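You operate a simulated robot arm through the tools that you are given. There is no shell and no other tool.

You are at the controls of a simulated robot arm. One attempt, no reset.

TASK
The sink water steams: run cold till the steam is gone, then let the water out.
Fine: no hand in steaming water, it scalds. Tap off, lay the plug on the drainer, seat the strainer in the empty drain; drop nothing, spill no more than a spoonful, floor dry.
Where things are to end (x, y in the base frame): sink plug within 0.06 m of [0.07, -0.57].

Only the result counts: the job must be done as asked and must still hold three seconds after the hand-in. Knocking over, shifting, dropping, spilling or breaking anything else fails it.

THE ROBOT
A 6-joint arm with a two-finger gripper, fixed in place. Base frame: the origin is at the foot of the arm, x ahead of it, y to its left, z up; the work surface is at about z = 0.86. Readings come in m, degrees, newtons and seconds.
Its first joint turns from -166.0 to 166.0 degrees. Payload 3.43 kg.
Tool frame: the origin (TCP) lies between the finger pads and is the grasp point; the fingertips stand 0.02 m ahead of it; z points along the fingers, y is the line along which they close. Largest opening 0.19 m; the body of the gripper starts 0.248 m behind the TCP.
Orientation is told as [roll, pitch, yaw] about the base's x, y, z axes, in that order, counted from this pose: with the fingers straight down and closing along the base's y, the tool's x points along the base's -x, its y along +y and its z along -z.

THE INTERFACE
- The arm moves only by the tool apply_moves. Its argument "motion" is text: rows parted by semicolons, each of 7 numbers parted by spaces: the shift along the tool's x, y, z in m, then the turn, a rotation vector about the tool's x, y, z in degrees, then the finger opening in m, from 0 to 0.19. In form: tx ty tz rx ry rz fingers; .... A call has 1 to 20 rows; each row shifts and turns the commanded pose from where the row before left it, along the tool's axes as they then stand. A row lasts 0.2 s, in which the tool goes at most 0.05 m and 8.6 degrees; a call with a longer step from one row to the next is refused whole, and so is a gripper value outside its range. A pose out of reach is approached as far as the arm can. The call stops where the force on the tool passes 50 N (or 10 N more than at its start, if that is more) or the arm is blocked; 0.2 s more then pass. The fingers move at their own pace (about 0.153 m/s each) and stop on an object; they squeeze with about 24 N. The grip force told is the motor's: it shows also when the fingers shut on nothing. Time passes only in rows, and 0.2 s behind the last, so rows that do not move let the fingers close. The reply holds the time, the measured pose of the TCP, the force on the tool along the base axes, the opening and the grip force, in the units named above and with some noise, with the torque about the TCP (base axes, N m) and any sound that the robot's microphone picked up.
- Cameras (640 x 400 px; columns grow to the right, rows downward): "scene" is fixed at [0.4009, -0.4969, 1.5896]; the picture's right is [-0.40, 0.92, 0.00], its down [0.85, 0.38, -0.36] and it looks along [-0.33, -0.14, -0.93] (base axes); focal length 214 px, centre (320, 200). "wrist" rides on the gripper at [0.07, -0.008, -0.288] in the tool frame; the picture's right is [0.12, 0.99, 0.00], its down [-0.96, 0.12, -0.25] and it looks along [-0.25, 0.03, 0.97] (tool axes); focal length 261 px, centre (320, 200). There is no depth. A picture from a camera that has moved, and an enlarged one, comes with that camera's place and axes in the base frame and with its lens.
- camera(camera): a new picture of that camera. No time passes.
- lift_body(by): slides the trunk up (or, below 0, down) by that many m; the arm rides with it, the base frame stays. It gives what a move gives, with no picture.
- inspect(camera, box): a new picture of the part [left, top, right, bottom] of that camera's present view, enlarged. No time passes.
- finish_job(): hands the job in; it is judged then, once.

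Places have to be worked out from the pictures, the camera data and where the tool is seen. Open the gripper and draw the arm clear of the work before you hand the job in, unless the task says otherwise.

The tools are called after "Call:" as name(argument=value, ...) on one line, values as JSON. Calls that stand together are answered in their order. apply_moves: Moves the arm, as the interface text tells. Its arguments: {"type":"object","properties":{"motion":{"type":"string"}},"required":["motion"]} The other tools are called the same way: lift_body (by) slides the trunk up or down; camera (camera) takes a picture; inspect (camera, box) takes an enlarged picture of a part of a camera's view; finish_job () hands the job in.

At the start:

```text
time_s: 0.0
eef_pos: [0.0314, -0.509, 1.1747]
tcp_rot: [0.0, 0.1, 0.0]
ft_force: [-0.3, 0.4, 0.6]
torque: [0.02, 0.01, 0.01]
gripper_width: 0.1902
gripper_force: 0.1
trunk travel left (down, up): [-0.325, 0.115]
```

scene: 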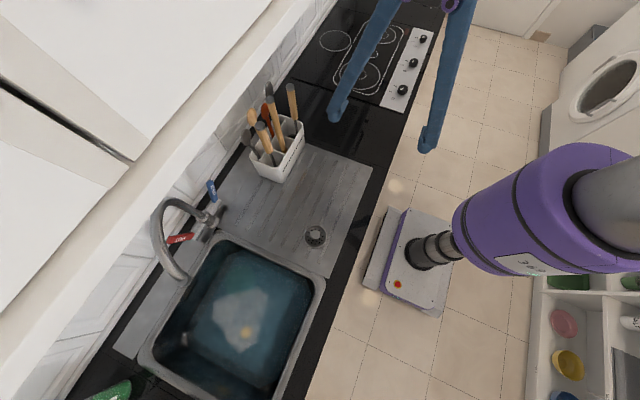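
wrist: 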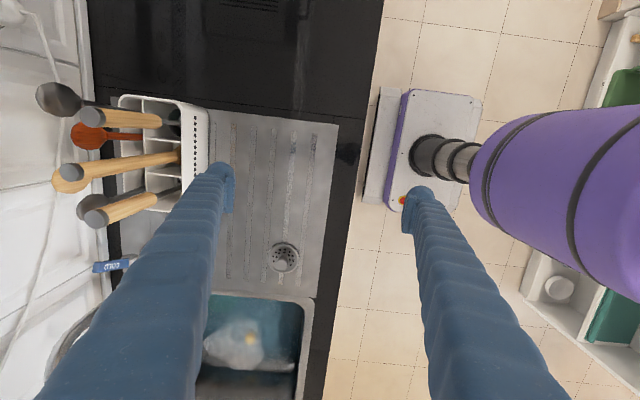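

I start by looking closely at the sink, the tap and the drainer before moving anything.

Call:
inspect(camera="scene", box=[100, 160, 340, 400])

Call:
inspect(camera="scene", box=[140, 160, 240, 290])

Call:
inspect(camera="wrist", box=[180, 230, 340, 400])

```text
1.67 times, centred on (220, 280) of scene
camera zoom: at [0.4009, -0.4969, 1.5896], right [-0.4, 0.92, 0.0], down [0.85, 0.38, -0.36], along [-0.33, -0.14, -0.93], focal length 358 px, centre (487, 67)
```

zoom: 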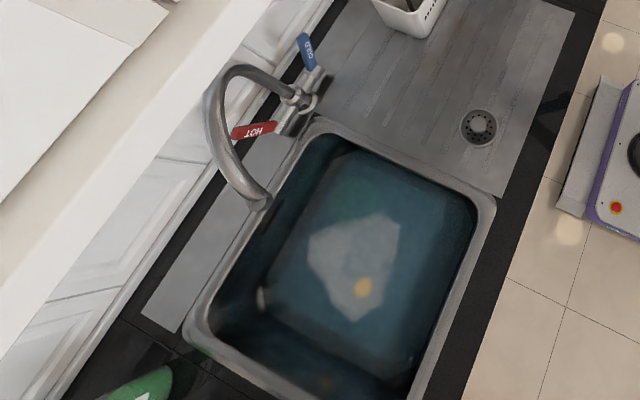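

```text
3.08 times, centred on (190, 225) of scene
camera zoom: at [0.4009, -0.4969, 1.5896], right [-0.4, 0.92, 0.0], down [0.85, 0.38, -0.36], along [-0.33, -0.14, -0.93], focal length 660 px, centre (720, 123)
```

zoom: 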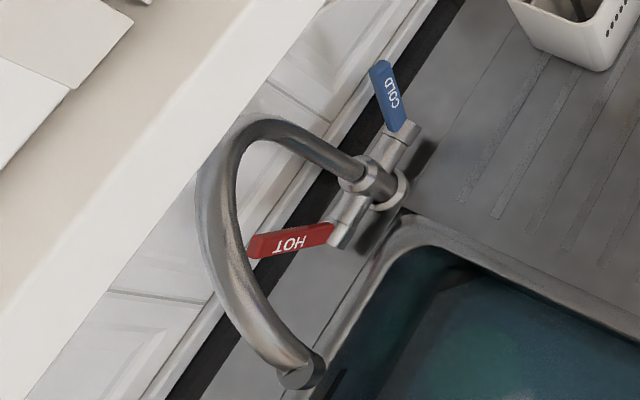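

```text
2.35 times, centred on (260, 315) of wrist
camera zoom: at [-0.0393, -0.5182, 1.4607], right [-0.12, 0.99, 0.0], down [0.96, 0.12, 0.25], along [0.25, 0.03, -0.97], focal length 613 px, centre (461, -71)
```

zoom: 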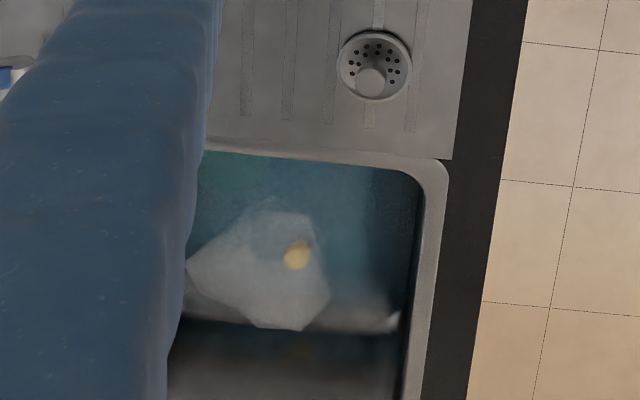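

The arm hangs over the drainer. The strainer sits near [0.27, -0.57], the sink spans about x 0.40–0.78 and y -0.875 to -0.50, and the tap stands near [0.37, -0.9]. I'll rise and go sideways over the drainer for a better wrist view of the tap and sink, staying well above everything.

Call:
apply_moves(motion="0 0 -0.04 0 0 0 0.19; 0 0 -0.04 0 0 0 0.19; -0.04 0 -0.02 0 0 0 0.19; -0.045 -0.01 0 0 0 0 0.19; -0.045 -0.01 0 0 0 0 0.19; -0.045 -0.01 0 0 0 0 0.19; -0.045 -0.01 0 0 0 0 0.19; -0.04 -0.01 0 0 0 0 0.10; 0 0 0 0 0 0 0.05")

Call:
camera(camera="wrist")

Call:
camera(camera="scene")

```text
time_s: 2.0
eef_pos: [0.2919, -0.5594, 1.2753]
tcp_rot: [0.0, 0.0, 0.1]
ft_force: [0.1, 0.2, -0.7]
torque: [0.03, -0.04, -0.02]
gripper_width: 0.0499
gripper_force: 0.1
trunk travel left (down, up): [-0.325, 0.115]
```

```text
taken
camera wrist: at [0.2212, -0.5683, 1.5617], right [-0.12, 0.99, 0.0], down [0.96, 0.11, 0.25], along [0.25, 0.03, -0.97], focal length 261 px, centre (320, 200)
```

wrist: 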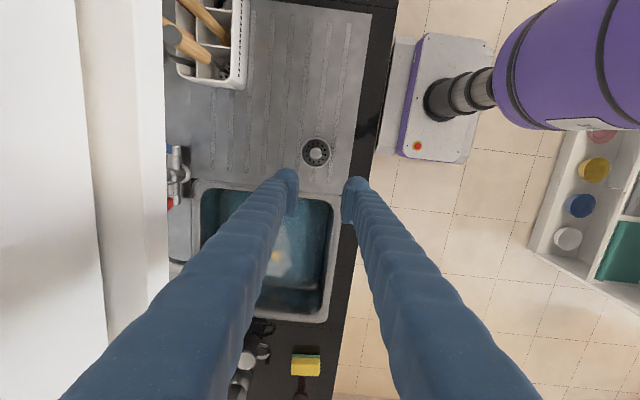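

```text
taken
```

scene: 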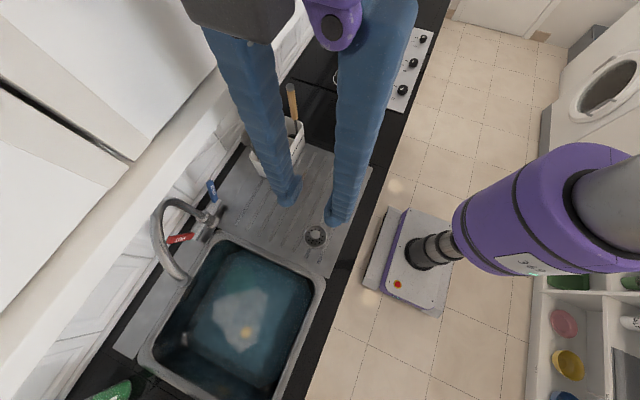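

The wall cabinet (bottom front edge near y=-0.67, z=1.39) hides the tap from up here. I'll come down and tilt the fingers toward the wall to look at the tap and levers from below the cabinet.

Call:
apply_moves(motion="0.03 0.02 0.04 0 0 0 0.1; 0.03 0.03 0.04 0 0 0 0.19; 0 0.03 0.04 0 0 0 0.19; 0 0 0.02 8.5 0 0 0.19; 0 0 0 8.5 0 0 0.19; 0 0 0 8.5 0 0 0.19; 0 0 0 8.5 0 0 0.19; 0 0 0 8.5 0 0 0.19")

Call:
camera(camera="wrist")

Call:
camera(camera="scene")

```text
refused: row 1 steps farther than a row can; nothing moved
```

```text
taken
camera wrist: at [0.2212, -0.5683, 1.5617], right [-0.12, 0.99, 0.0], down [0.96, 0.11, 0.25], along [0.25, 0.03, -0.97], focal length 261 px, centre (320, 200)
```

wrist: 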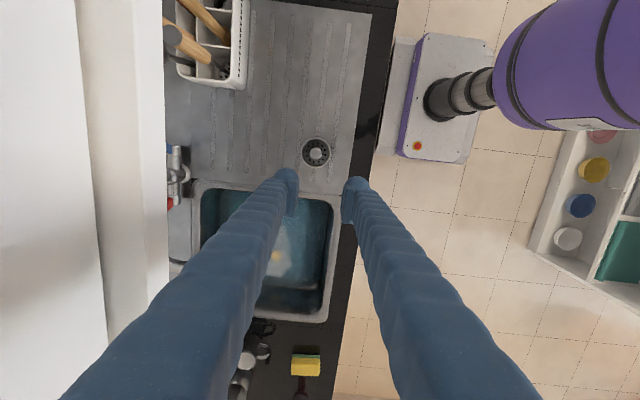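

```text
taken
```

scene: 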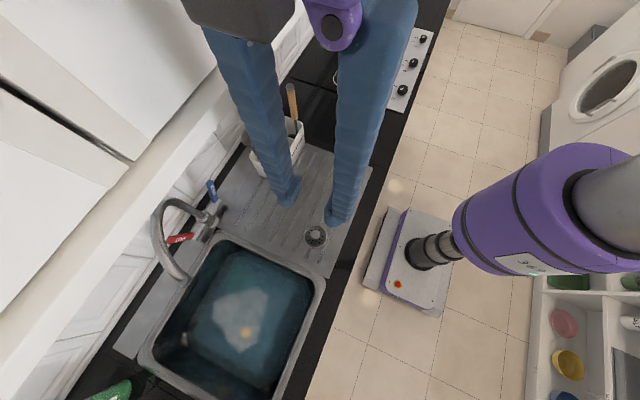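

The first row was 0.054 m long and was refused, so I'm repeating the move with smaller steps.

Call:
apply_moves(motion="0.02 0.02 0.035 0 0 0 0.1; 0.02 0.02 0.035 0 0 0 0.19; 0.02 0.02 0.035 0 0 0 0.19; 0 0.02 0.02 8.5 0 0 0.19; 0 0 0 8.5 0 0 0.19; 0 0 0 8.5 0 0 0.19; 0 0 0 8.5 0 0 0.19; 0 0 0 8.5 0 0 0.19")

Call:
camera(camera="wrist")

Call:
camera(camera="scene")

```text
time_s: 4.0
eef_pos: [0.2366, -0.5125, 1.1686]
tcp_rot: [-37.4, 8.4, -0.7]
ft_force: [-1.0, 0.2, -0.1]
torque: [0.01, -0.05, 0.04]
gripper_width: 0.19
gripper_force: 0.1
out of reach, approached as far as the arm can: row 7, 8
trunk travel left (down, up): [-0.325, 0.115]
stopped in row 8: the arm was blocked; the commanded pose is now the measured one
```

```text
taken
camera wrist: at [0.2034, -0.3445, 1.4079], right [-0.2, 0.79, -0.58], down [0.97, 0.23, -0.02], along [0.12, -0.57, -0.81], focal length 261 px, centre (320, 200)
```

wrist: 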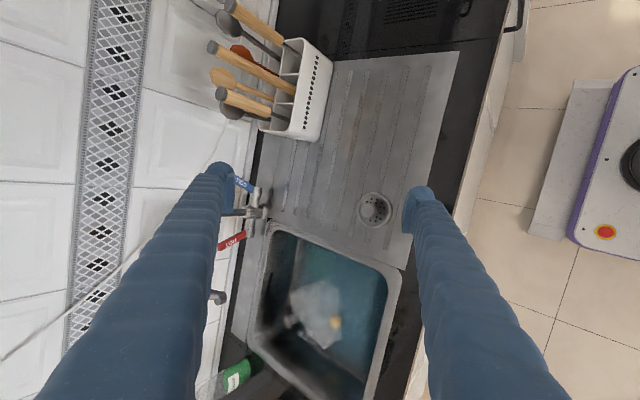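

```text
taken
```

scene: 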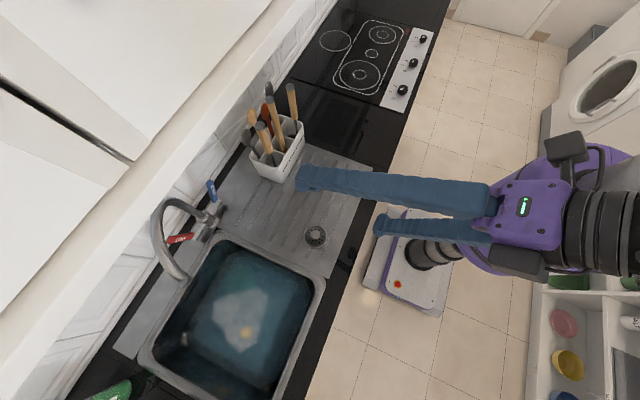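

The tilt ran into a close-in reach limit, but the view is useful. I'll enlarge the tap and sink areas.

Call:
inspect(camera="wrist", box=[190, 150, 290, 320])

Call:
inspect(camera="wrist", box=[230, 220, 420, 400])

```text
2.35 times, centred on (240, 235) of wrist
camera zoom: at [0.2034, -0.3445, 1.4079], right [-0.2, 0.79, -0.58], down [0.97, 0.23, -0.02], along [0.12, -0.57, -0.81], focal length 613 px, centre (508, 118)
```

zoom: 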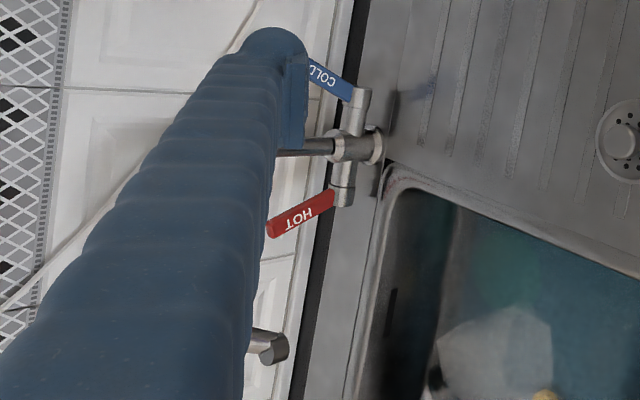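

```text
2.22 times, centred on (325, 310) of wrist
camera zoom: at [0.2034, -0.3445, 1.4079], right [-0.2, 0.79, -0.58], down [0.97, 0.23, -0.02], along [0.12, -0.57, -0.81], focal length 579 px, centre (309, -44)
```

zoom: 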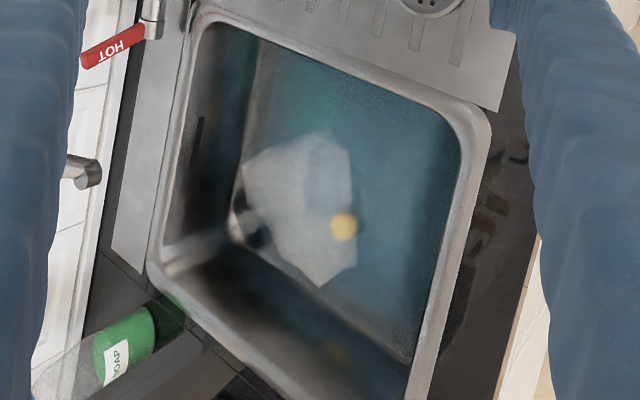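

From the two views I place the cold lever with its base near [0.304, -0.925, 0.90] and tip near [0.27, -0.925, 0.99]. The hot lever tip is near [0.468, -0.937, 0.99], the spout mouth near [0.52, -0.78, 1.08], and the water surface around z 0.80. Next I level the tool and turn it so the fingers close along x, ready to reach toward the cold lever.

Call:
apply_moves(motion="0 0 0 -2.98 1.9 7.37 0.19; 0 0 0 -2.98 1.9 7.37 0.19; 0 0 0 -2.98 1.9 7.37 0.19; 0 0 0 -2.98 1.9 7.37 0.19; 0 0 0 -2.98 1.9 7.37 0.19; 0 0 0 -2.98 1.9 7.37 0.19; 0 0 0 -2.98 1.9 7.37 0.19; 0 0 0 -2.98 1.9 7.37 0.19; 0 0 0 -2.98 1.9 7.37 0.19; 0 0 0 -2.98 1.9 7.37 0.19; 0 0 0 -2.98 1.9 7.37 0.19; 0 0 0 -2.98 1.9 7.37 0.19")

Call:
camera(camera="wrist")

Call:
camera(camera="scene")

```text
time_s: 6.6
eef_pos: [0.2377, -0.5138, 1.1679]
tcp_rot: [-0.1, 0.0, -90.1]
ft_force: [0.2, 0.5, -0.4]
torque: [-0.03, -0.05, 0.0]
gripper_width: 0.1901
gripper_force: 0.0
trunk travel left (down, up): [-0.325, 0.115]
```

```text
taken
camera wrist: at [0.2296, -0.4431, 1.4538], right [0.99, 0.12, 0.0], down [0.11, -0.96, 0.25], along [0.03, -0.25, -0.97], focal length 261 px, centre (320, 200)
```

wrist: 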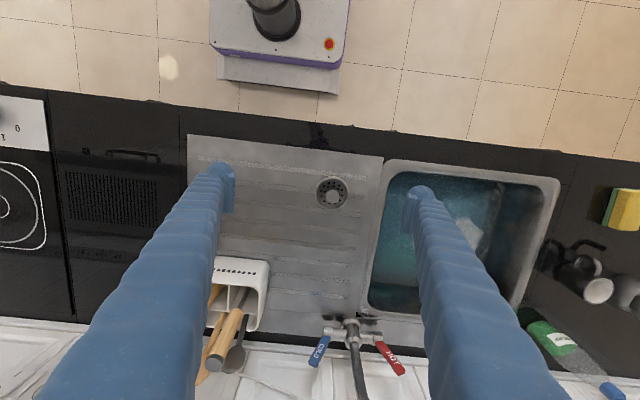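

```text
taken
```

scene: 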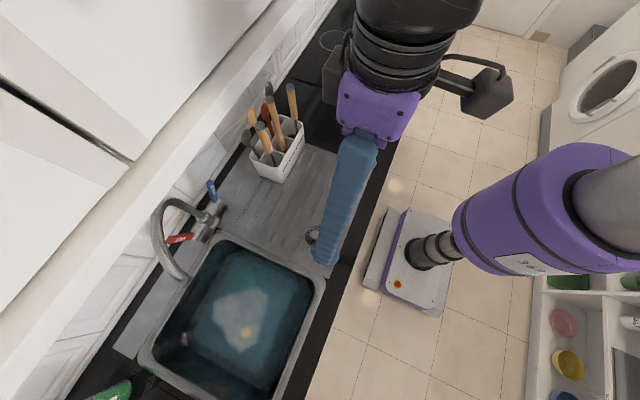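

The wrist is in the natural pose with the camera on the base side. I'll zoom in on the tap and sink from this new viewpoint.

Call:
inspect(camera="wrist", box=[280, 300, 440, 400])

Call:
inspect(camera="wrist", box=[360, 150, 640, 325])

```text
4.00 times, centred on (360, 350) of wrist
camera zoom: at [0.2296, -0.4431, 1.4538], right [0.99, 0.12, 0.0], down [0.11, -0.96, 0.25], along [0.03, -0.25, -0.97], focal length 1043 px, centre (160, -400)
```

zoom: 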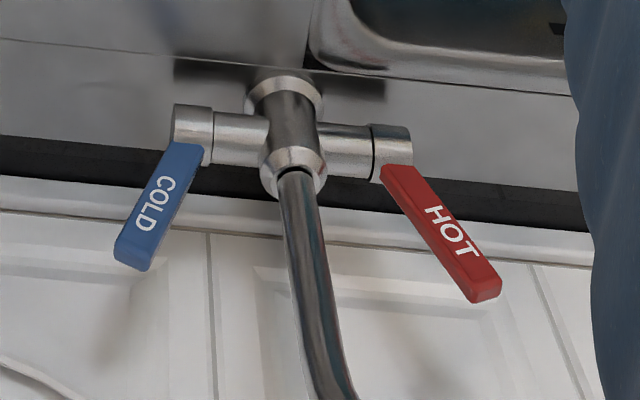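

```text
2.29 times, centred on (500, 238) of wrist
camera zoom: at [0.2296, -0.4431, 1.4538], right [0.99, 0.12, 0.0], down [0.11, -0.96, 0.25], along [0.03, -0.25, -0.97], focal length 596 px, centre (-91, 114)
```

zoom: 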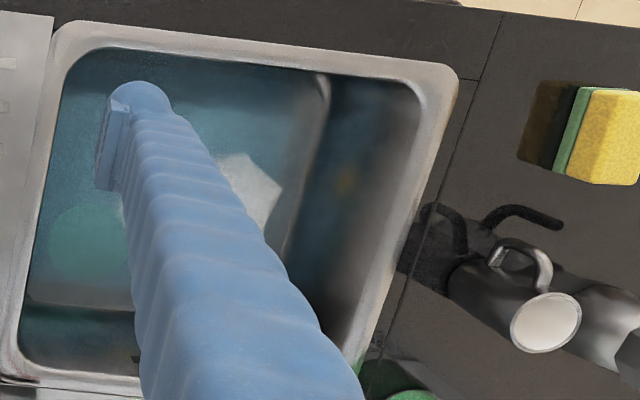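

The valve crosspiece runs along x at z≈0.90, with levers on end caps that turn about x. The cold lever's tip is near [0.271, -0.917, 1.0]. I'll lower a little, narrow the fingers to 0.08, then move toward the wall while tilting outward 45° and stop short for a check.

Call:
apply_moves(motion="0 0 0.04 0 0 0 0.08; 0 0 0.04 0 0 0 0.08; -0.04 0.01 0 0 -8 0 0.08; -0.0396 0.01 0.0056 0 -8 0 0.08; -0.0385 0.01 0.011 0 -8 0 0.08; -0.0365 0.011 0.0163 0 -8 0 0.08; -0.0339 0 0.0212 0 -8 0 0.08; -0.0306 0 0.0257 0 -5 0 0.08")

Call:
camera(camera="wrist")

Call:
camera(camera="scene")

```text
time_s: 8.6
eef_pos: [0.1917, -0.7197, 1.0693]
tcp_rot: [-4.5, -41.3, -101.4]
ft_force: [-0.6, 0.0, 0.8]
torque: [0.03, 0.0, -0.01]
gripper_width: 0.08
gripper_force: 0.0
trunk travel left (down, up): [-0.325, 0.115]
stopped in row 8: the arm was blocked; the commanded pose is now the measured one
```

```text
taken
camera wrist: at [0.2547, -0.4864, 1.2369], right [0.98, -0.16, -0.14], down [0.02, -0.58, 0.81], along [-0.21, -0.8, -0.57], focal length 261 px, centre (320, 200)
```

wrist: 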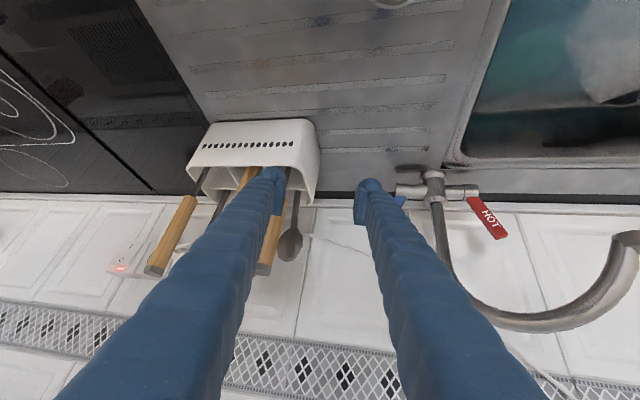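

```text
taken
```

scene: 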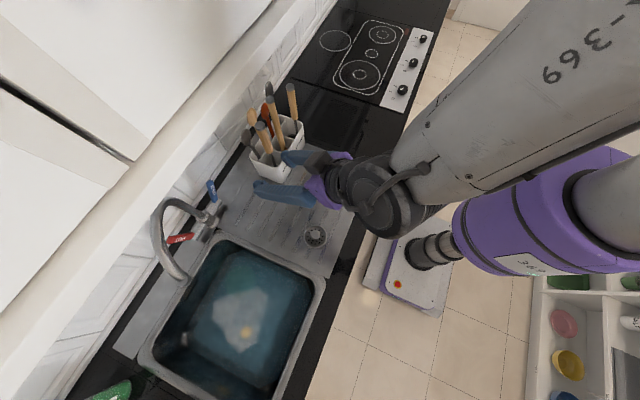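

The arm stopped with an offset pose, and the left finger is near the utensil holder. I'll zoom in to check the clearance before anything else.

Call:
inspect(camera="scene", box=[200, 80, 440, 250])

Call:
inspect(camera="wrist", box=[140, 100, 460, 300])

```text
2.35 times, centred on (320, 165) of scene
camera zoom: at [0.4009, -0.4969, 1.5896], right [-0.4, 0.92, 0.0], down [0.85, 0.38, -0.36], along [-0.33, -0.14, -0.93], focal length 505 px, centre (320, 282)
```

zoom: 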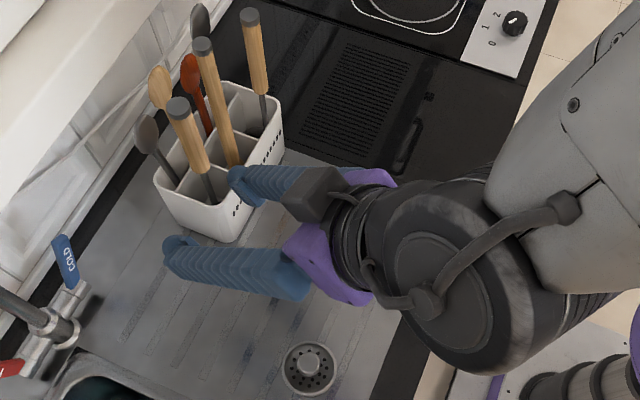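

```text
2.00 times, centred on (300, 200) of wrist
camera zoom: at [0.2547, -0.4864, 1.2369], right [0.98, -0.16, -0.14], down [0.02, -0.58, 0.81], along [-0.21, -0.8, -0.57], focal length 521 px, centre (360, 200)
```

zoom: 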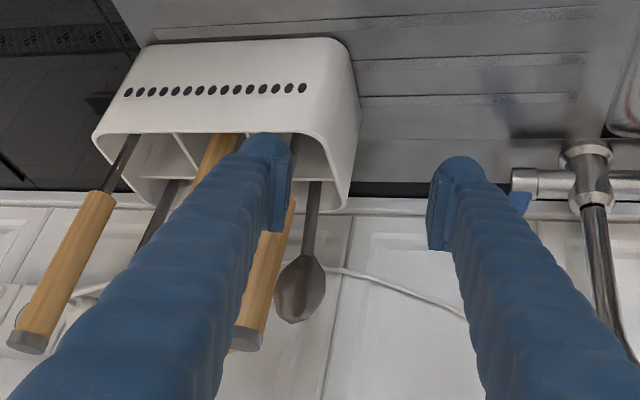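

The left finger is just beside the utensil handles but the force shows no contact. I'll back off toward +x and slightly toward the base to clear it.

Call:
apply_moves(motion="0.0178 0.0398 -0.0188 0 0 0 0.08; 0.0178 0.0398 -0.0188 0 0 0 0.08; 0 0 0 0 0 0 0.08")

Call:
camera(camera="scene")

```text
time_s: 9.4
eef_pos: [0.2842, -0.6914, 1.0687]
tcp_rot: [-4.4, -41.2, -101.4]
ft_force: [-0.6, -0.5, -1.1]
torque: [-0.02, -0.03, 0.04]
gripper_width: 0.0798
gripper_force: 0.2
trunk travel left (down, up): [-0.325, 0.115]
```

```text
taken
```

scene: 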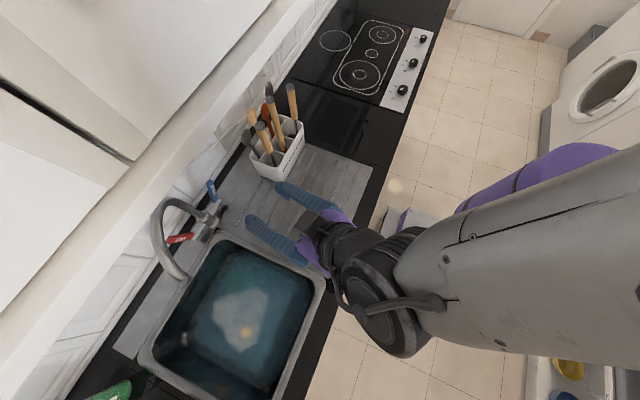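

Clear now. I'll correct the orientation to the planned 45° outward tilt with fingers closing along x.

Call:
apply_moves(motion="0 0 0 -3.07 -1.0 -2.05 0.08; 0 0 0 -3.07 -1.0 -2.05 0.08; 0 0 0 -3.07 -1.0 -2.05 0.08; 0 0 0 -3.07 -1.0 -2.05 0.08; 0 0 0 0 0 0 0.08")

Call:
camera(camera="wrist")

Call:
camera(camera="scene")

```text
time_s: 10.6
eef_pos: [0.284, -0.69, 1.0692]
tcp_rot: [-0.4, -44.7, -89.7]
ft_force: [-0.4, -0.5, -0.6]
torque: [0.0, 0.01, 0.0]
gripper_width: 0.0798
gripper_force: 0.1
trunk travel left (down, up): [-0.325, 0.115]
```

```text
taken
camera wrist: at [0.2766, -0.4388, 1.2224], right [0.99, 0.08, -0.09], down [0.12, -0.51, 0.85], along [0.03, -0.86, -0.52], focal length 261 px, centre (320, 200)
```

wrist: 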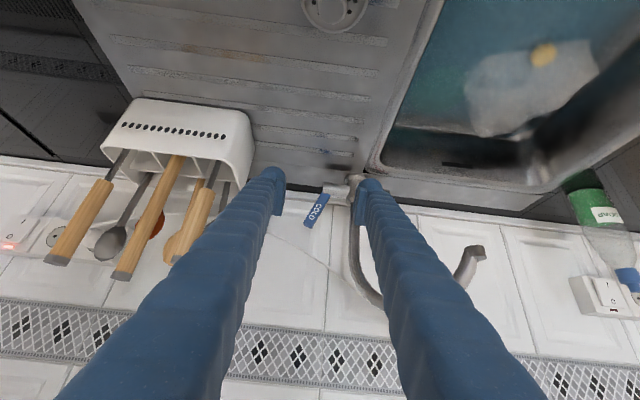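

```text
taken
```

scene: 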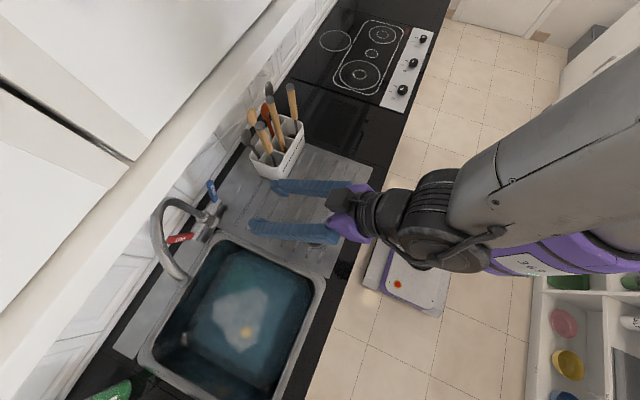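

Call:
inspect(camera="wrist", box=[240, 140, 400, 240])

Call:
inspect(camera="scene", box=[180, 160, 340, 260])

```text
4.00 times, centred on (320, 190) of wrist
camera zoom: at [0.2766, -0.4388, 1.2224], right [0.99, 0.08, -0.09], down [0.12, -0.51, 0.85], along [0.03, -0.86, -0.52], focal length 1043 px, centre (320, 240)
```

zoom: 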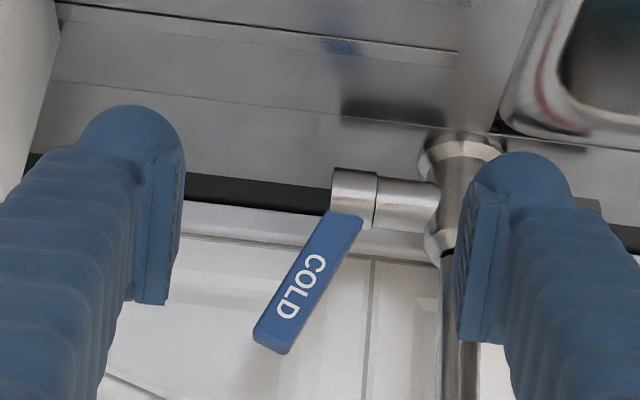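

```text
4.00 times, centred on (260, 210) of scene
camera zoom: at [0.4009, -0.4969, 1.5896], right [-0.4, 0.92, 0.0], down [0.85, 0.38, -0.36], along [-0.33, -0.14, -0.93], focal length 858 px, centre (560, 160)
```

zoom: 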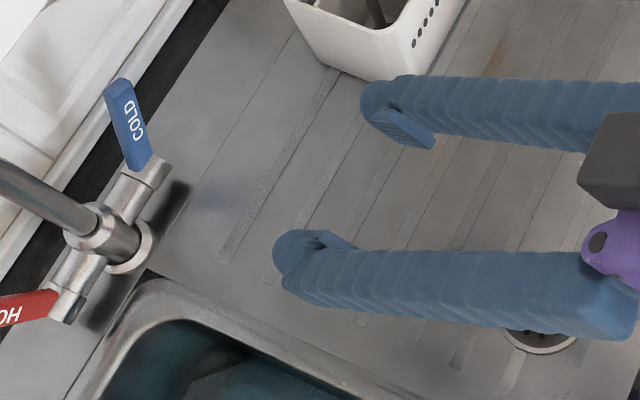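

The lever tip is now fixed at about [0.274, -0.918, 1.003] and its base at [0.305, -0.923, 0.921]. I shift up and outward, then advance along the tool axis to about 9 cm short of the lever, with the fingers at 0.06.

Call:
apply_moves(motion="-0.04 0 0 0 0 0 0.06; -0.04 0 0 0 0 0 0.06; -0.021 -0.002 0 0 0 0 0.06; 0 0 0.035 0 0 0 0.06; 0 0 0.035 0 0 0 0.06; 0 0 0.035 0 0 0 0.06; 0 0 0.03 0 0 0 0.06; 0 0 0 0 0 0 0.06")

Call:
camera(camera="wrist")

Call:
camera(camera="scene")

```text
time_s: 12.4
eef_pos: [0.2827, -0.8565, 1.0447]
tcp_rot: [-0.1, -45.0, -90.0]
ft_force: [-0.6, 0.3, 0.0]
torque: [0.01, 0.02, -0.01]
gripper_width: 0.0599
gripper_force: 0.2
trunk travel left (down, up): [-0.325, 0.115]
```

```text
taken
camera wrist: at [0.2733, -0.605, 1.197], right [0.99, 0.08, -0.08], down [0.12, -0.51, 0.85], along [0.03, -0.86, -0.51], focal length 261 px, centre (320, 200)
```

wrist: 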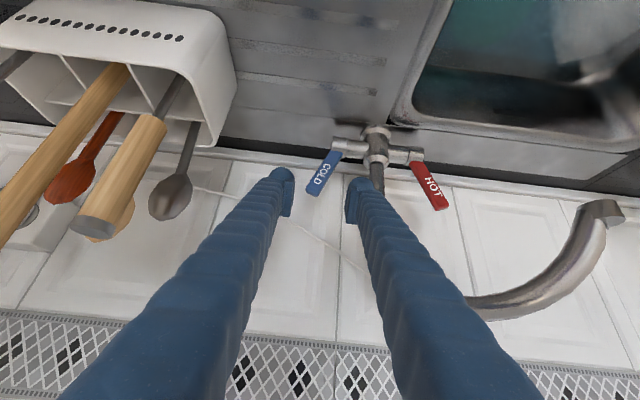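

```text
taken
```

scene: 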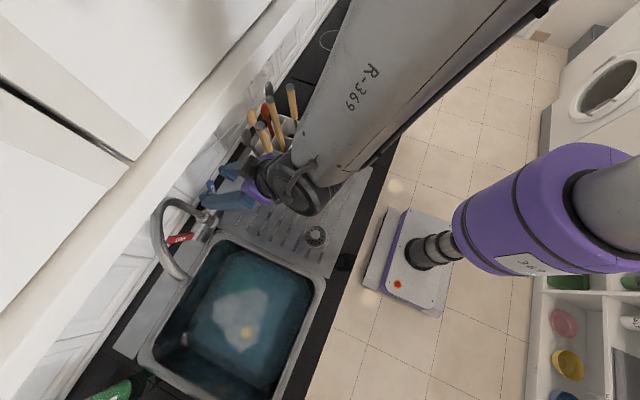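

The lever lies right between the fingers on the tool axis. I'll advance the last 8.7 cm onto it without closing yet.

Call:
apply_moves(motion="0 0 0.03 0 0 0 0.06; 0 0 0.03 0 0 0 0.06; 0 0 0.027 0 0 0 0.06; 0 0 0 0 0 0 0.06")

Call:
inspect(camera="wrist", box=[220, 110, 460, 260])

Call:
inspect(camera="scene", box=[140, 140, 300, 280])

```text
time_s: 13.4
eef_pos: [0.2812, -0.9189, 0.9815]
tcp_rot: [0.1, -44.9, -90.0]
ft_force: [0.4, -0.4, -0.1]
torque: [0.0, 0.01, 0.03]
gripper_width: 0.0598
gripper_force: 0.0
trunk travel left (down, up): [-0.325, 0.115]
```

```text
2.67 times, centred on (340, 185) of wrist
camera zoom: at [0.2729, -0.6669, 1.1349], right [0.99, 0.08, -0.08], down [0.12, -0.51, 0.85], along [0.03, -0.86, -0.51], focal length 695 px, centre (267, 240)
```

zoom: 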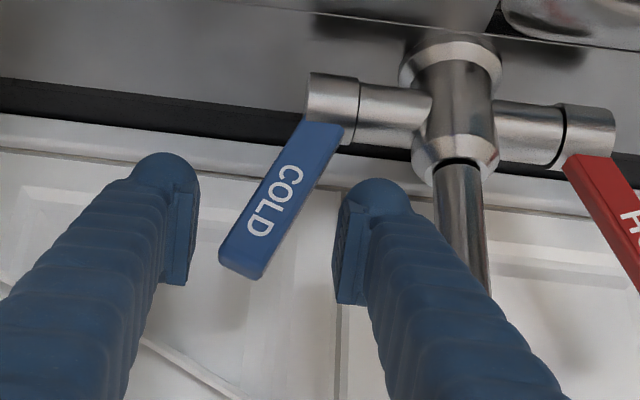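

```text
2.86 times, centred on (220, 210) of scene
camera zoom: at [0.4009, -0.4969, 1.5896], right [-0.4, 0.92, 0.0], down [0.85, 0.38, -0.36], along [-0.33, -0.14, -0.93], focal length 613 px, centre (606, 171)
```

zoom: 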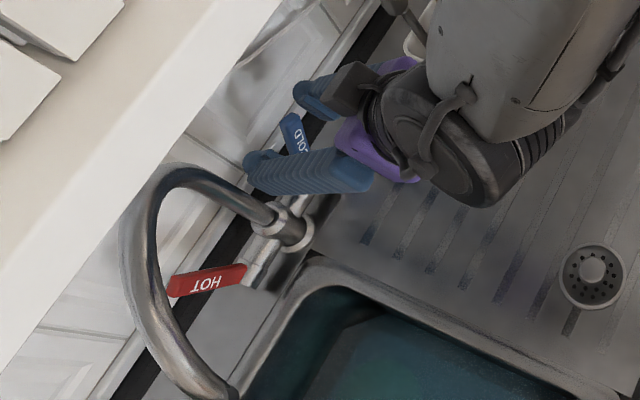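

The lever sits between the pads. I'll close the fingers on it.

Call:
apply_moves(motion="0 0 0 0 0 0 0.04; 0 0 0 0 0 0 0.01; 0 0 0 0 0 0 0.01")

Call:
inspect(camera="wrist", box=[220, 110, 460, 260])

```text
time_s: 14.2
eef_pos: [0.277, -0.918, 0.9826]
tcp_rot: [0.1, -44.9, -90.3]
ft_force: [-32.3, -0.4, -3.0]
torque: [0.01, -1.35, -0.5]
gripper_width: 0.0287
gripper_force: 44.8
trunk travel left (down, up): [-0.325, 0.115]
```

```text
2.67 times, centred on (340, 185) of wrist
camera zoom: at [0.2689, -0.6665, 1.1351], right [0.99, 0.08, -0.08], down [0.11, -0.51, 0.85], along [0.03, -0.86, -0.51], focal length 695 px, centre (267, 240)
```

zoom: 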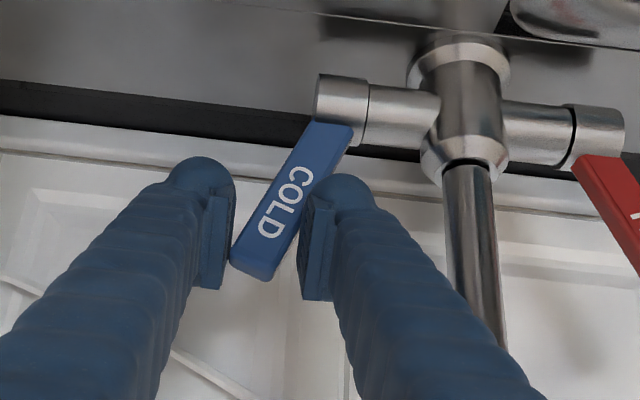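

The grip took, with a 32 N side load because I'm a few mm off centre. I'll shift 5 mm toward -x to relieve it and check the load.

Call:
apply_moves(motion="0 -0.003 0 0 0 0 0.01; 0 -0.003 0 0 0 0 0.01; 0 0 0 0 0 0 0.01")

```text
time_s: 15.0
eef_pos: [0.277, -0.9193, 0.9826]
tcp_rot: [-0.1, -44.8, -89.8]
ft_force: [-0.8, -0.3, -8.1]
torque: [0.06, -1.48, -0.13]
gripper_width: 0.0283
gripper_force: 45.7
trunk travel left (down, up): [-0.325, 0.115]
```

The side load is gone. Now I gently pull the lever tip toward the room (+y) along its arc, about 15°, and listen.

Call:
apply_moves(motion="0.0075 0 -0.0065 0 0 0 0.01; 0.0095 0 -0.005 0 0 0 0.01; 0 0 0 0 0 0 0.01")

Call:
inspect(camera="wrist", box=[220, 110, 460, 260])

Call:
camera(camera="scene")

```text
time_s: 15.8
eef_pos: [0.2754, -0.9002, 0.981]
tcp_rot: [0.2, -45.2, -90.1]
ft_force: [-4.4, -8.7, 10.9]
torque: [-0.95, -1.19, -0.26]
gripper_width: 0.026
gripper_force: 45.1
trunk travel left (down, up): [-0.325, 0.115]
```

```text
2.67 times, centred on (340, 185) of wrist
camera zoom: at [0.2662, -0.6467, 1.1329], right [0.99, 0.08, -0.08], down [0.11, -0.5, 0.86], along [0.03, -0.86, -0.51], focal length 695 px, centre (267, 240)
```

zoom: 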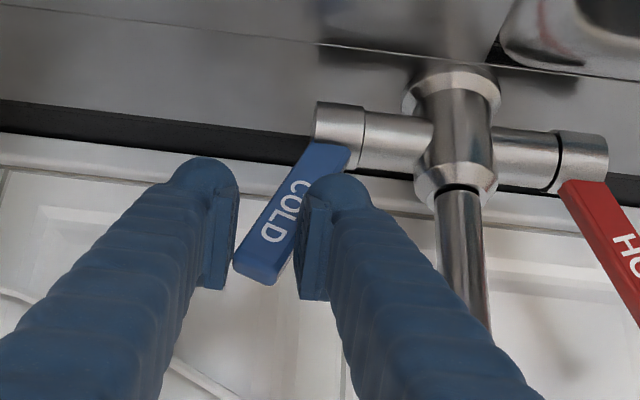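

```text
taken
```

scene: 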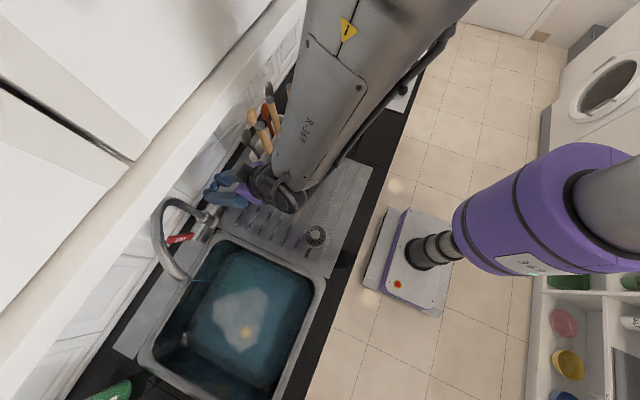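

The lever seems to follow the fingers with modest force. I'll check the spout for flow.

Call:
inspect(camera="scene", box=[120, 190, 280, 310])

```text
3.33 times, centred on (200, 250) of scene
camera zoom: at [0.4009, -0.4969, 1.5896], right [-0.4, 0.92, 0.0], down [0.85, 0.38, -0.36], along [-0.33, -0.14, -0.93], focal length 715 px, centre (720, 33)
```

zoom: 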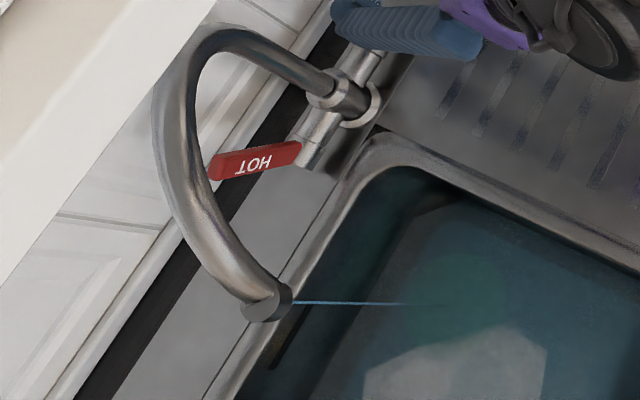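

A thin stream now falls from the spout into the sink, so pulling opens cold. I'll open further, to about 45°, for a stronger flow.

Call:
apply_moves(motion="0.0092 0 -0.0036 0 0 0 0.01; 0.0092 0 -0.0036 0 0 0 0.01; 0.0095 0 -0.0012 0 0 0 0.01; 0.0095 0 -0.0012 0 0 0 0.01; 0 0 0 0 0 0 0.01")

Call:
inspect(camera="scene", box=[100, 180, 340, 400])

Call:
inspect(camera="wrist", box=[220, 110, 460, 260])

```text
time_s: 17.0
eef_pos: [0.2758, -0.8648, 0.9566]
tcp_rot: [-0.2, -44.8, -89.9]
ft_force: [0.4, -1.0, -1.1]
torque: [0.06, 0.0, 0.01]
gripper_width: 0.0102
gripper_force: 0.1
trunk travel left (down, up): [-0.325, 0.115]
```

```text
1.82 times, centred on (220, 290) of scene
camera zoom: at [0.4009, -0.4969, 1.5896], right [-0.4, 0.92, 0.0], down [0.85, 0.38, -0.36], along [-0.33, -0.14, -0.93], focal length 390 px, centre (502, 36)
```

zoom: 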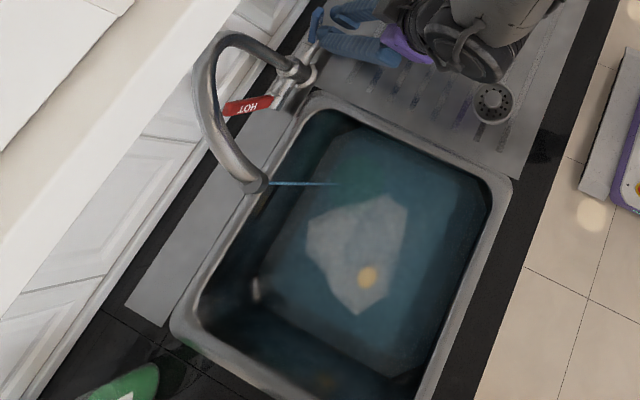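

```text
2.67 times, centred on (340, 185) of wrist
camera zoom: at [0.2667, -0.6125, 1.1102], right [0.99, 0.09, -0.09], down [0.12, -0.51, 0.85], along [0.03, -0.86, -0.52], focal length 695 px, centre (267, 240)
```

zoom: 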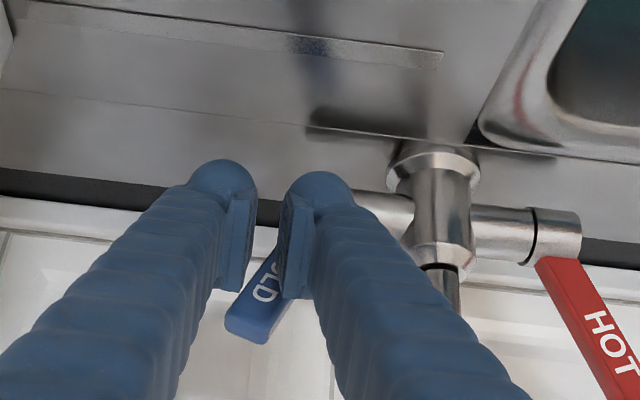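

The pads slipped off, but the lever stayed partly open and the stream runs. I'll back off slightly, wait a few seconds and compare the water and steam.

Call:
apply_moves(motion="0 0 -0.03 0 0 0 0.01; 0 0 -0.02 0 0 0 0.03; 0 0 0 0 0 0 0.06; 0 0 0 0 0 0 0.06; 0 0 0 0 0 0 0.06; 0 0 0 0 0 0 0.06; 0 0 0 0 0 0 0.06; 0 0 0 0 0 0 0.06; 0 0 0 0 0 0 0.06; 0 0 0 0 0 0 0.06")

Call:
inspect(camera="scene", box=[100, 180, 340, 400])

Call:
inspect(camera="wrist", box=[220, 110, 460, 260])

```text
time_s: 19.2
eef_pos: [0.2754, -0.8305, 0.9944]
tcp_rot: [0.0, -44.9, -89.9]
ft_force: [-0.3, 0.0, 0.4]
torque: [-0.03, 0.01, -0.03]
gripper_width: 0.0601
gripper_force: 0.0
trunk travel left (down, up): [-0.325, 0.115]
```

```text
1.82 times, centred on (220, 290) of scene
camera zoom: at [0.4009, -0.4969, 1.5896], right [-0.4, 0.92, 0.0], down [0.85, 0.38, -0.36], along [-0.33, -0.14, -0.93], focal length 390 px, centre (502, 36)
```

zoom: 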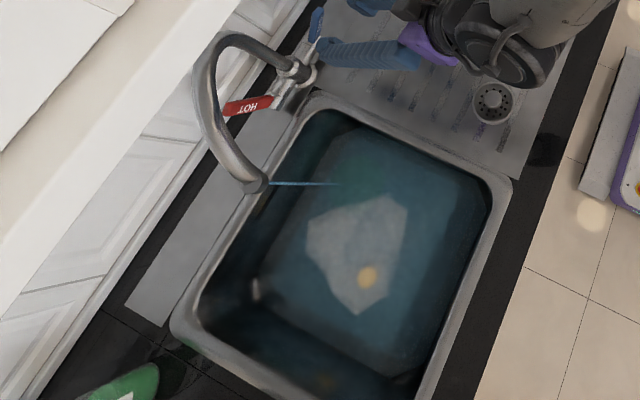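

```text
2.67 times, centred on (340, 185) of wrist
camera zoom: at [0.2664, -0.5775, 1.1472], right [0.99, 0.08, -0.08], down [0.12, -0.51, 0.85], along [0.03, -0.86, -0.51], focal length 695 px, centre (267, 240)
```

zoom: 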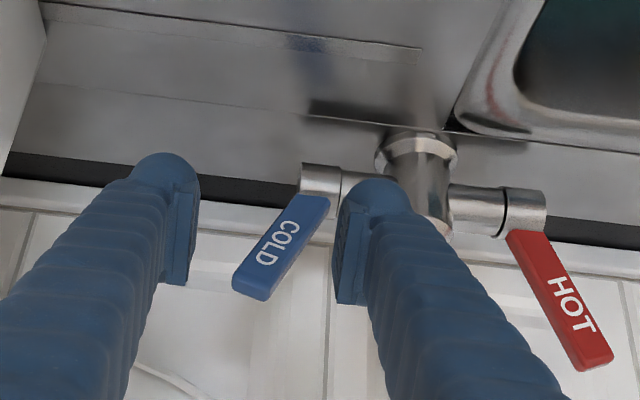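

The lever stands at roughly 25° and the stream is steady. I'll wait four more seconds and compare the sink surface for level and steam change.

Call:
apply_moves(motion="0 0 0 0 0 0 0.06; 0 0 0 0 0 0 0.06; 0 0 0 0 0 0 0.06; 0 0 0 0 0 0 0.06; 0 0 0 0 0 0 0.06; 0 0 0 0 0 0 0.06; 0 0 0 0 0 0 0.06; 0 0 0 0 0 0 0.06; 0 0 0 0 0 0 0.06; 0 0 0 0 0 0 0.06; 0 0 0 0 0 0 0.06; 0 0 0 0 0 0 0.06; 0 0 0 0 0 0 0.06; 0 0 0 0 0 0 0.06; 0 0 0 0 0 0 0.06; 0 0 0 0 0 0 0.06; 0 0 0 0 0 0 0.06; 0 0 0 0 0 0 0.06; 0 0 0 0 0 0 0.06; 0 0 0 0 0 0 0.06")

Call:
inspect(camera="scene", box=[140, 230, 340, 400])

```text
time_s: 23.4
eef_pos: [0.2755, -0.831, 0.9942]
tcp_rot: [-0.1, -44.9, -90.0]
ft_force: [-0.4, -0.1, -1.4]
torque: [-0.01, 0.0, -0.01]
gripper_width: 0.0602
gripper_force: 0.1
trunk travel left (down, up): [-0.325, 0.115]
```

```text
2.35 times, centred on (240, 315) of scene
camera zoom: at [0.4009, -0.4969, 1.5896], right [-0.4, 0.92, 0.0], down [0.85, 0.38, -0.36], along [-0.33, -0.14, -0.93], focal length 505 px, centre (508, -71)
```

zoom: 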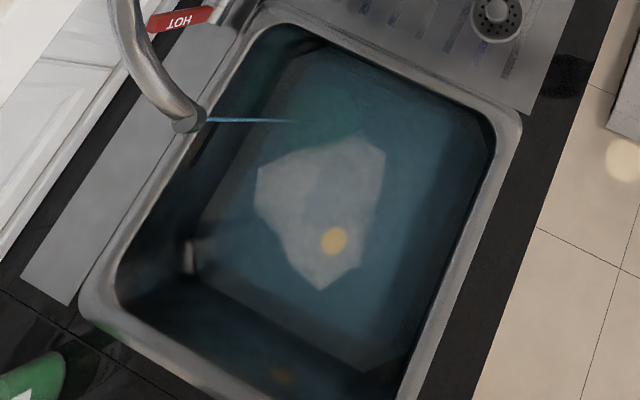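

The stream meets the surface at about z 0.79, so there's room below the rim (0.865). A round shape, the plug, is now visible near [0.595, -0.70] through the white haze. I'll wait on and compare.

Call:
apply_moves(motion="0 0 0 0 0 0 0.06; 0 0 0 0 0 0 0.06; 0 0 0 0 0 0 0.06; 0 0 0 0 0 0 0.06; 0 0 0 0 0 0 0.06; 0 0 0 0 0 0 0.06; 0 0 0 0 0 0 0.06; 0 0 0 0 0 0 0.06; 0 0 0 0 0 0 0.06; 0 0 0 0 0 0 0.06; 0 0 0 0 0 0 0.06; 0 0 0 0 0 0 0.06; 0 0 0 0 0 0 0.06; 0 0 0 0 0 0 0.06; 0 0 0 0 0 0 0.06; 0 0 0 0 0 0 0.06; 0 0 0 0 0 0 0.06; 0 0 0 0 0 0 0.06; 0 0 0 0 0 0 0.06; 0 0 0 0 0 0 0.06")

Call:
inspect(camera="scene", box=[140, 230, 340, 400])

Call:
inspect(camera="scene", box=[160, 250, 280, 330])

```text
time_s: 27.6
eef_pos: [0.2753, -0.8301, 0.9941]
tcp_rot: [-0.1, -44.9, -90.1]
ft_force: [-0.4, 0.0, -0.2]
torque: [0.02, -0.01, 0.04]
gripper_width: 0.0602
gripper_force: 0.0
trunk travel left (down, up): [-0.325, 0.115]
```

```text
2.35 times, centred on (240, 315) of scene
camera zoom: at [0.4009, -0.4969, 1.5896], right [-0.4, 0.92, 0.0], down [0.85, 0.38, -0.36], along [-0.33, -0.14, -0.93], focal length 505 px, centre (508, -71)
```

zoom: 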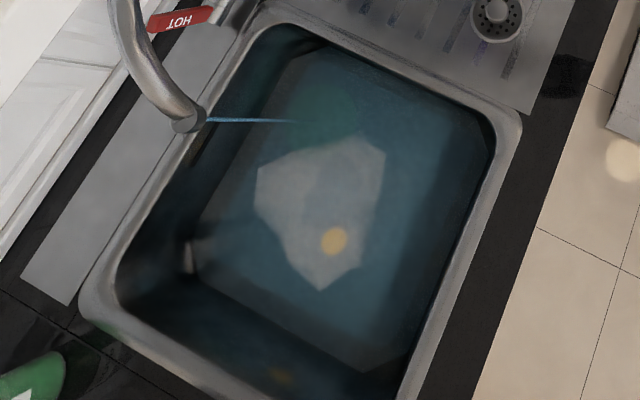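

```text
5.00 times, centred on (220, 290) of scene
camera zoom: at [0.4009, -0.4969, 1.5896], right [-0.4, 0.92, 0.0], down [0.85, 0.38, -0.36], along [-0.33, -0.14, -0.93], focal length 1072 px, centre (820, -250)
```

zoom: 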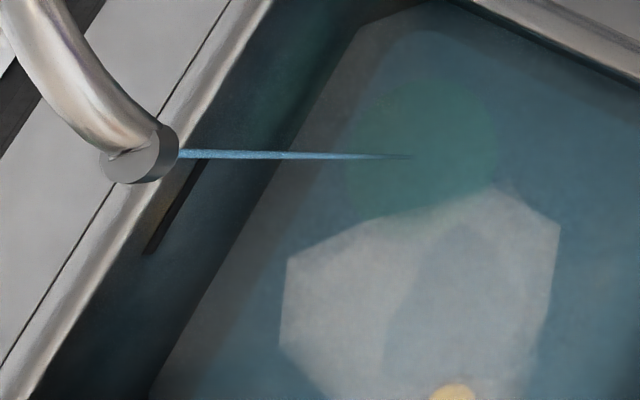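

The white haze patch triangulates to just above the water (z≈0.82), so it's the steam. I'll take the same framing as my very first zoom to compare its brightness.

Call:
inspect(camera="scene", box=[100, 160, 340, 400])

```text
1.67 times, centred on (220, 280) of scene
camera zoom: at [0.4009, -0.4969, 1.5896], right [-0.4, 0.92, 0.0], down [0.85, 0.38, -0.36], along [-0.33, -0.14, -0.93], focal length 358 px, centre (487, 67)
```

zoom: 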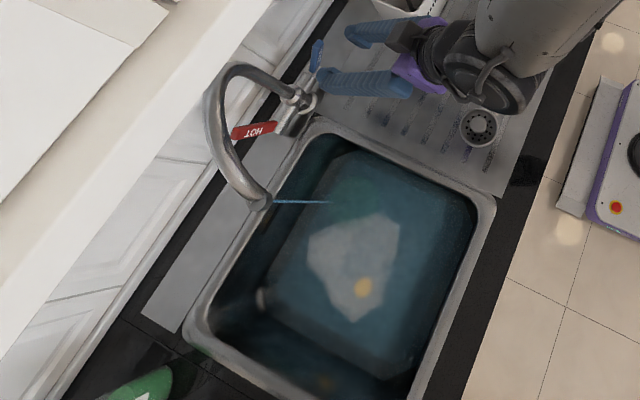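

Little has changed, so I'll open the tap further. I'll bring the closed fingers over the top of the cold lever and press it forward and down, which turns it the same way as before.

Call:
apply_moves(motion="-0.035 0 0 0 0 0 0.0; -0.035 0 0 0 0 0 0.0; 0 0 0.025 0 0 0 0.0; 0 0 0.025 0 0 0 0.0; 0 0 0 0 0 0 0.0; 0.014 0 0 0 0 0 0.0; 0.014 0 0 0 0 0 0.0; 0.014 0 0 0 0 0 0.0; 0.012 0 0 0 0 0 0.0; 0 0 0 0 0 0 0.0")

Call:
inspect(camera="wrist", box=[220, 110, 460, 260])

Call:
inspect(camera="scene", box=[100, 160, 340, 400])

```text
time_s: 29.8
eef_pos: [0.2765, -0.8755, 0.9698]
tcp_rot: [-0.1, -44.9, -90.0]
ft_force: [-0.7, -0.2, 0.7]
torque: [0.0, -0.01, -0.04]
gripper_width: 0.0
gripper_force: 23.9
trunk travel left (down, up): [-0.325, 0.115]
```

```text
2.67 times, centred on (340, 185) of wrist
camera zoom: at [0.2671, -0.6236, 1.123], right [0.99, 0.08, -0.08], down [0.12, -0.51, 0.85], along [0.03, -0.86, -0.51], focal length 695 px, centre (267, 240)
```

zoom: 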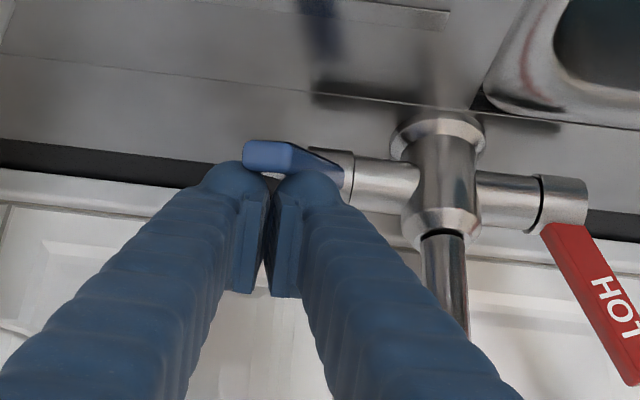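

```text
1.67 times, centred on (220, 280) of scene
camera zoom: at [0.4009, -0.4969, 1.5896], right [-0.4, 0.92, 0.0], down [0.85, 0.38, -0.36], along [-0.33, -0.14, -0.93], focal length 358 px, centre (487, 67)
```

zoom: 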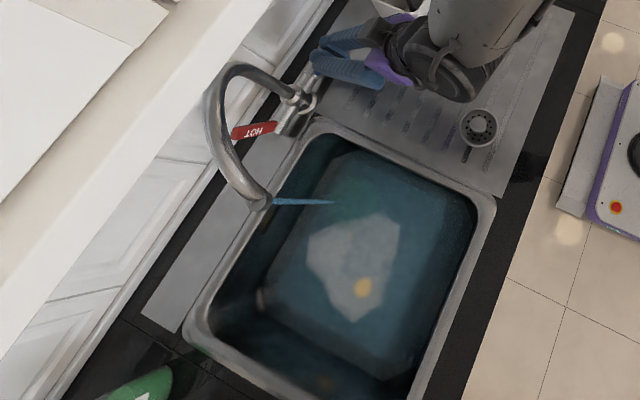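

The stream is clearly thicker and the lever stands near 58°. I'll hold still and let it run, watching the level and the steam.

Call:
apply_moves(motion="0 0 0 0 0 0 0.0; 0 0 0 0 0 0 0.0; 0 0 0 0 0 0 0.0; 0 0 0 0 0 0 0.0; 0 0 0 0 0 0 0.0; 0 0 0 0 0 0 0.0; 0 0 0 0 0 0 0.0; 0 0 0 0 0 0 0.0; 0 0 0 0 0 0 0.0; 0 0 0 0 0 0 0.0; 0 0 0 0 0 0 0.0; 0 0 0 0 0 0 0.0; 0 0 0 0 0 0 0.0; 0 0 0 0 0 0 0.0; 0 0 0 0 0 0 0.0; 0 0 0 0 0 0 0.0; 0 0 0 0 0 0 0.0; 0 0 0 0 0 0 0.0; 0 0 0 0 0 0 0.0; 0 0 0 0 0 0 0.0")

Call:
inspect(camera="scene", box=[100, 160, 340, 400])

Call:
inspect(camera="scene", box=[160, 250, 280, 330])

```text
time_s: 34.0
eef_pos: [0.276, -0.8759, 0.9689]
tcp_rot: [-0.2, -44.9, -90.0]
ft_force: [-0.4, 0.7, -0.3]
torque: [-0.02, 0.0, 0.01]
gripper_width: 0.0
gripper_force: 24.5
trunk travel left (down, up): [-0.325, 0.115]
```

```text
1.67 times, centred on (220, 280) of scene
camera zoom: at [0.4009, -0.4969, 1.5896], right [-0.4, 0.92, 0.0], down [0.85, 0.38, -0.36], along [-0.33, -0.14, -0.93], focal length 358 px, centre (487, 67)
```

zoom: 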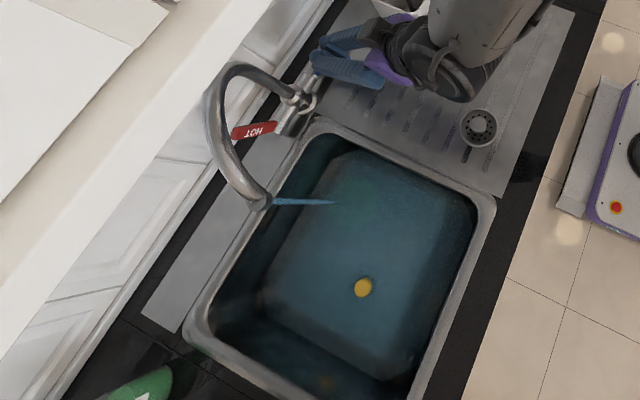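

```text
5.00 times, centred on (220, 290) of scene
camera zoom: at [0.4009, -0.4969, 1.5896], right [-0.4, 0.92, 0.0], down [0.85, 0.38, -0.36], along [-0.33, -0.14, -0.93], focal length 1072 px, centre (820, -250)
```

zoom: 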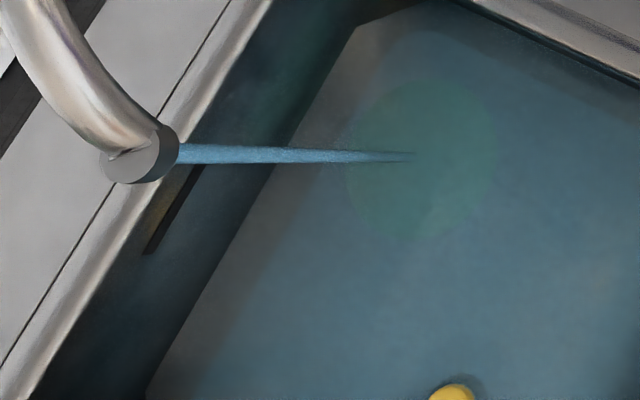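

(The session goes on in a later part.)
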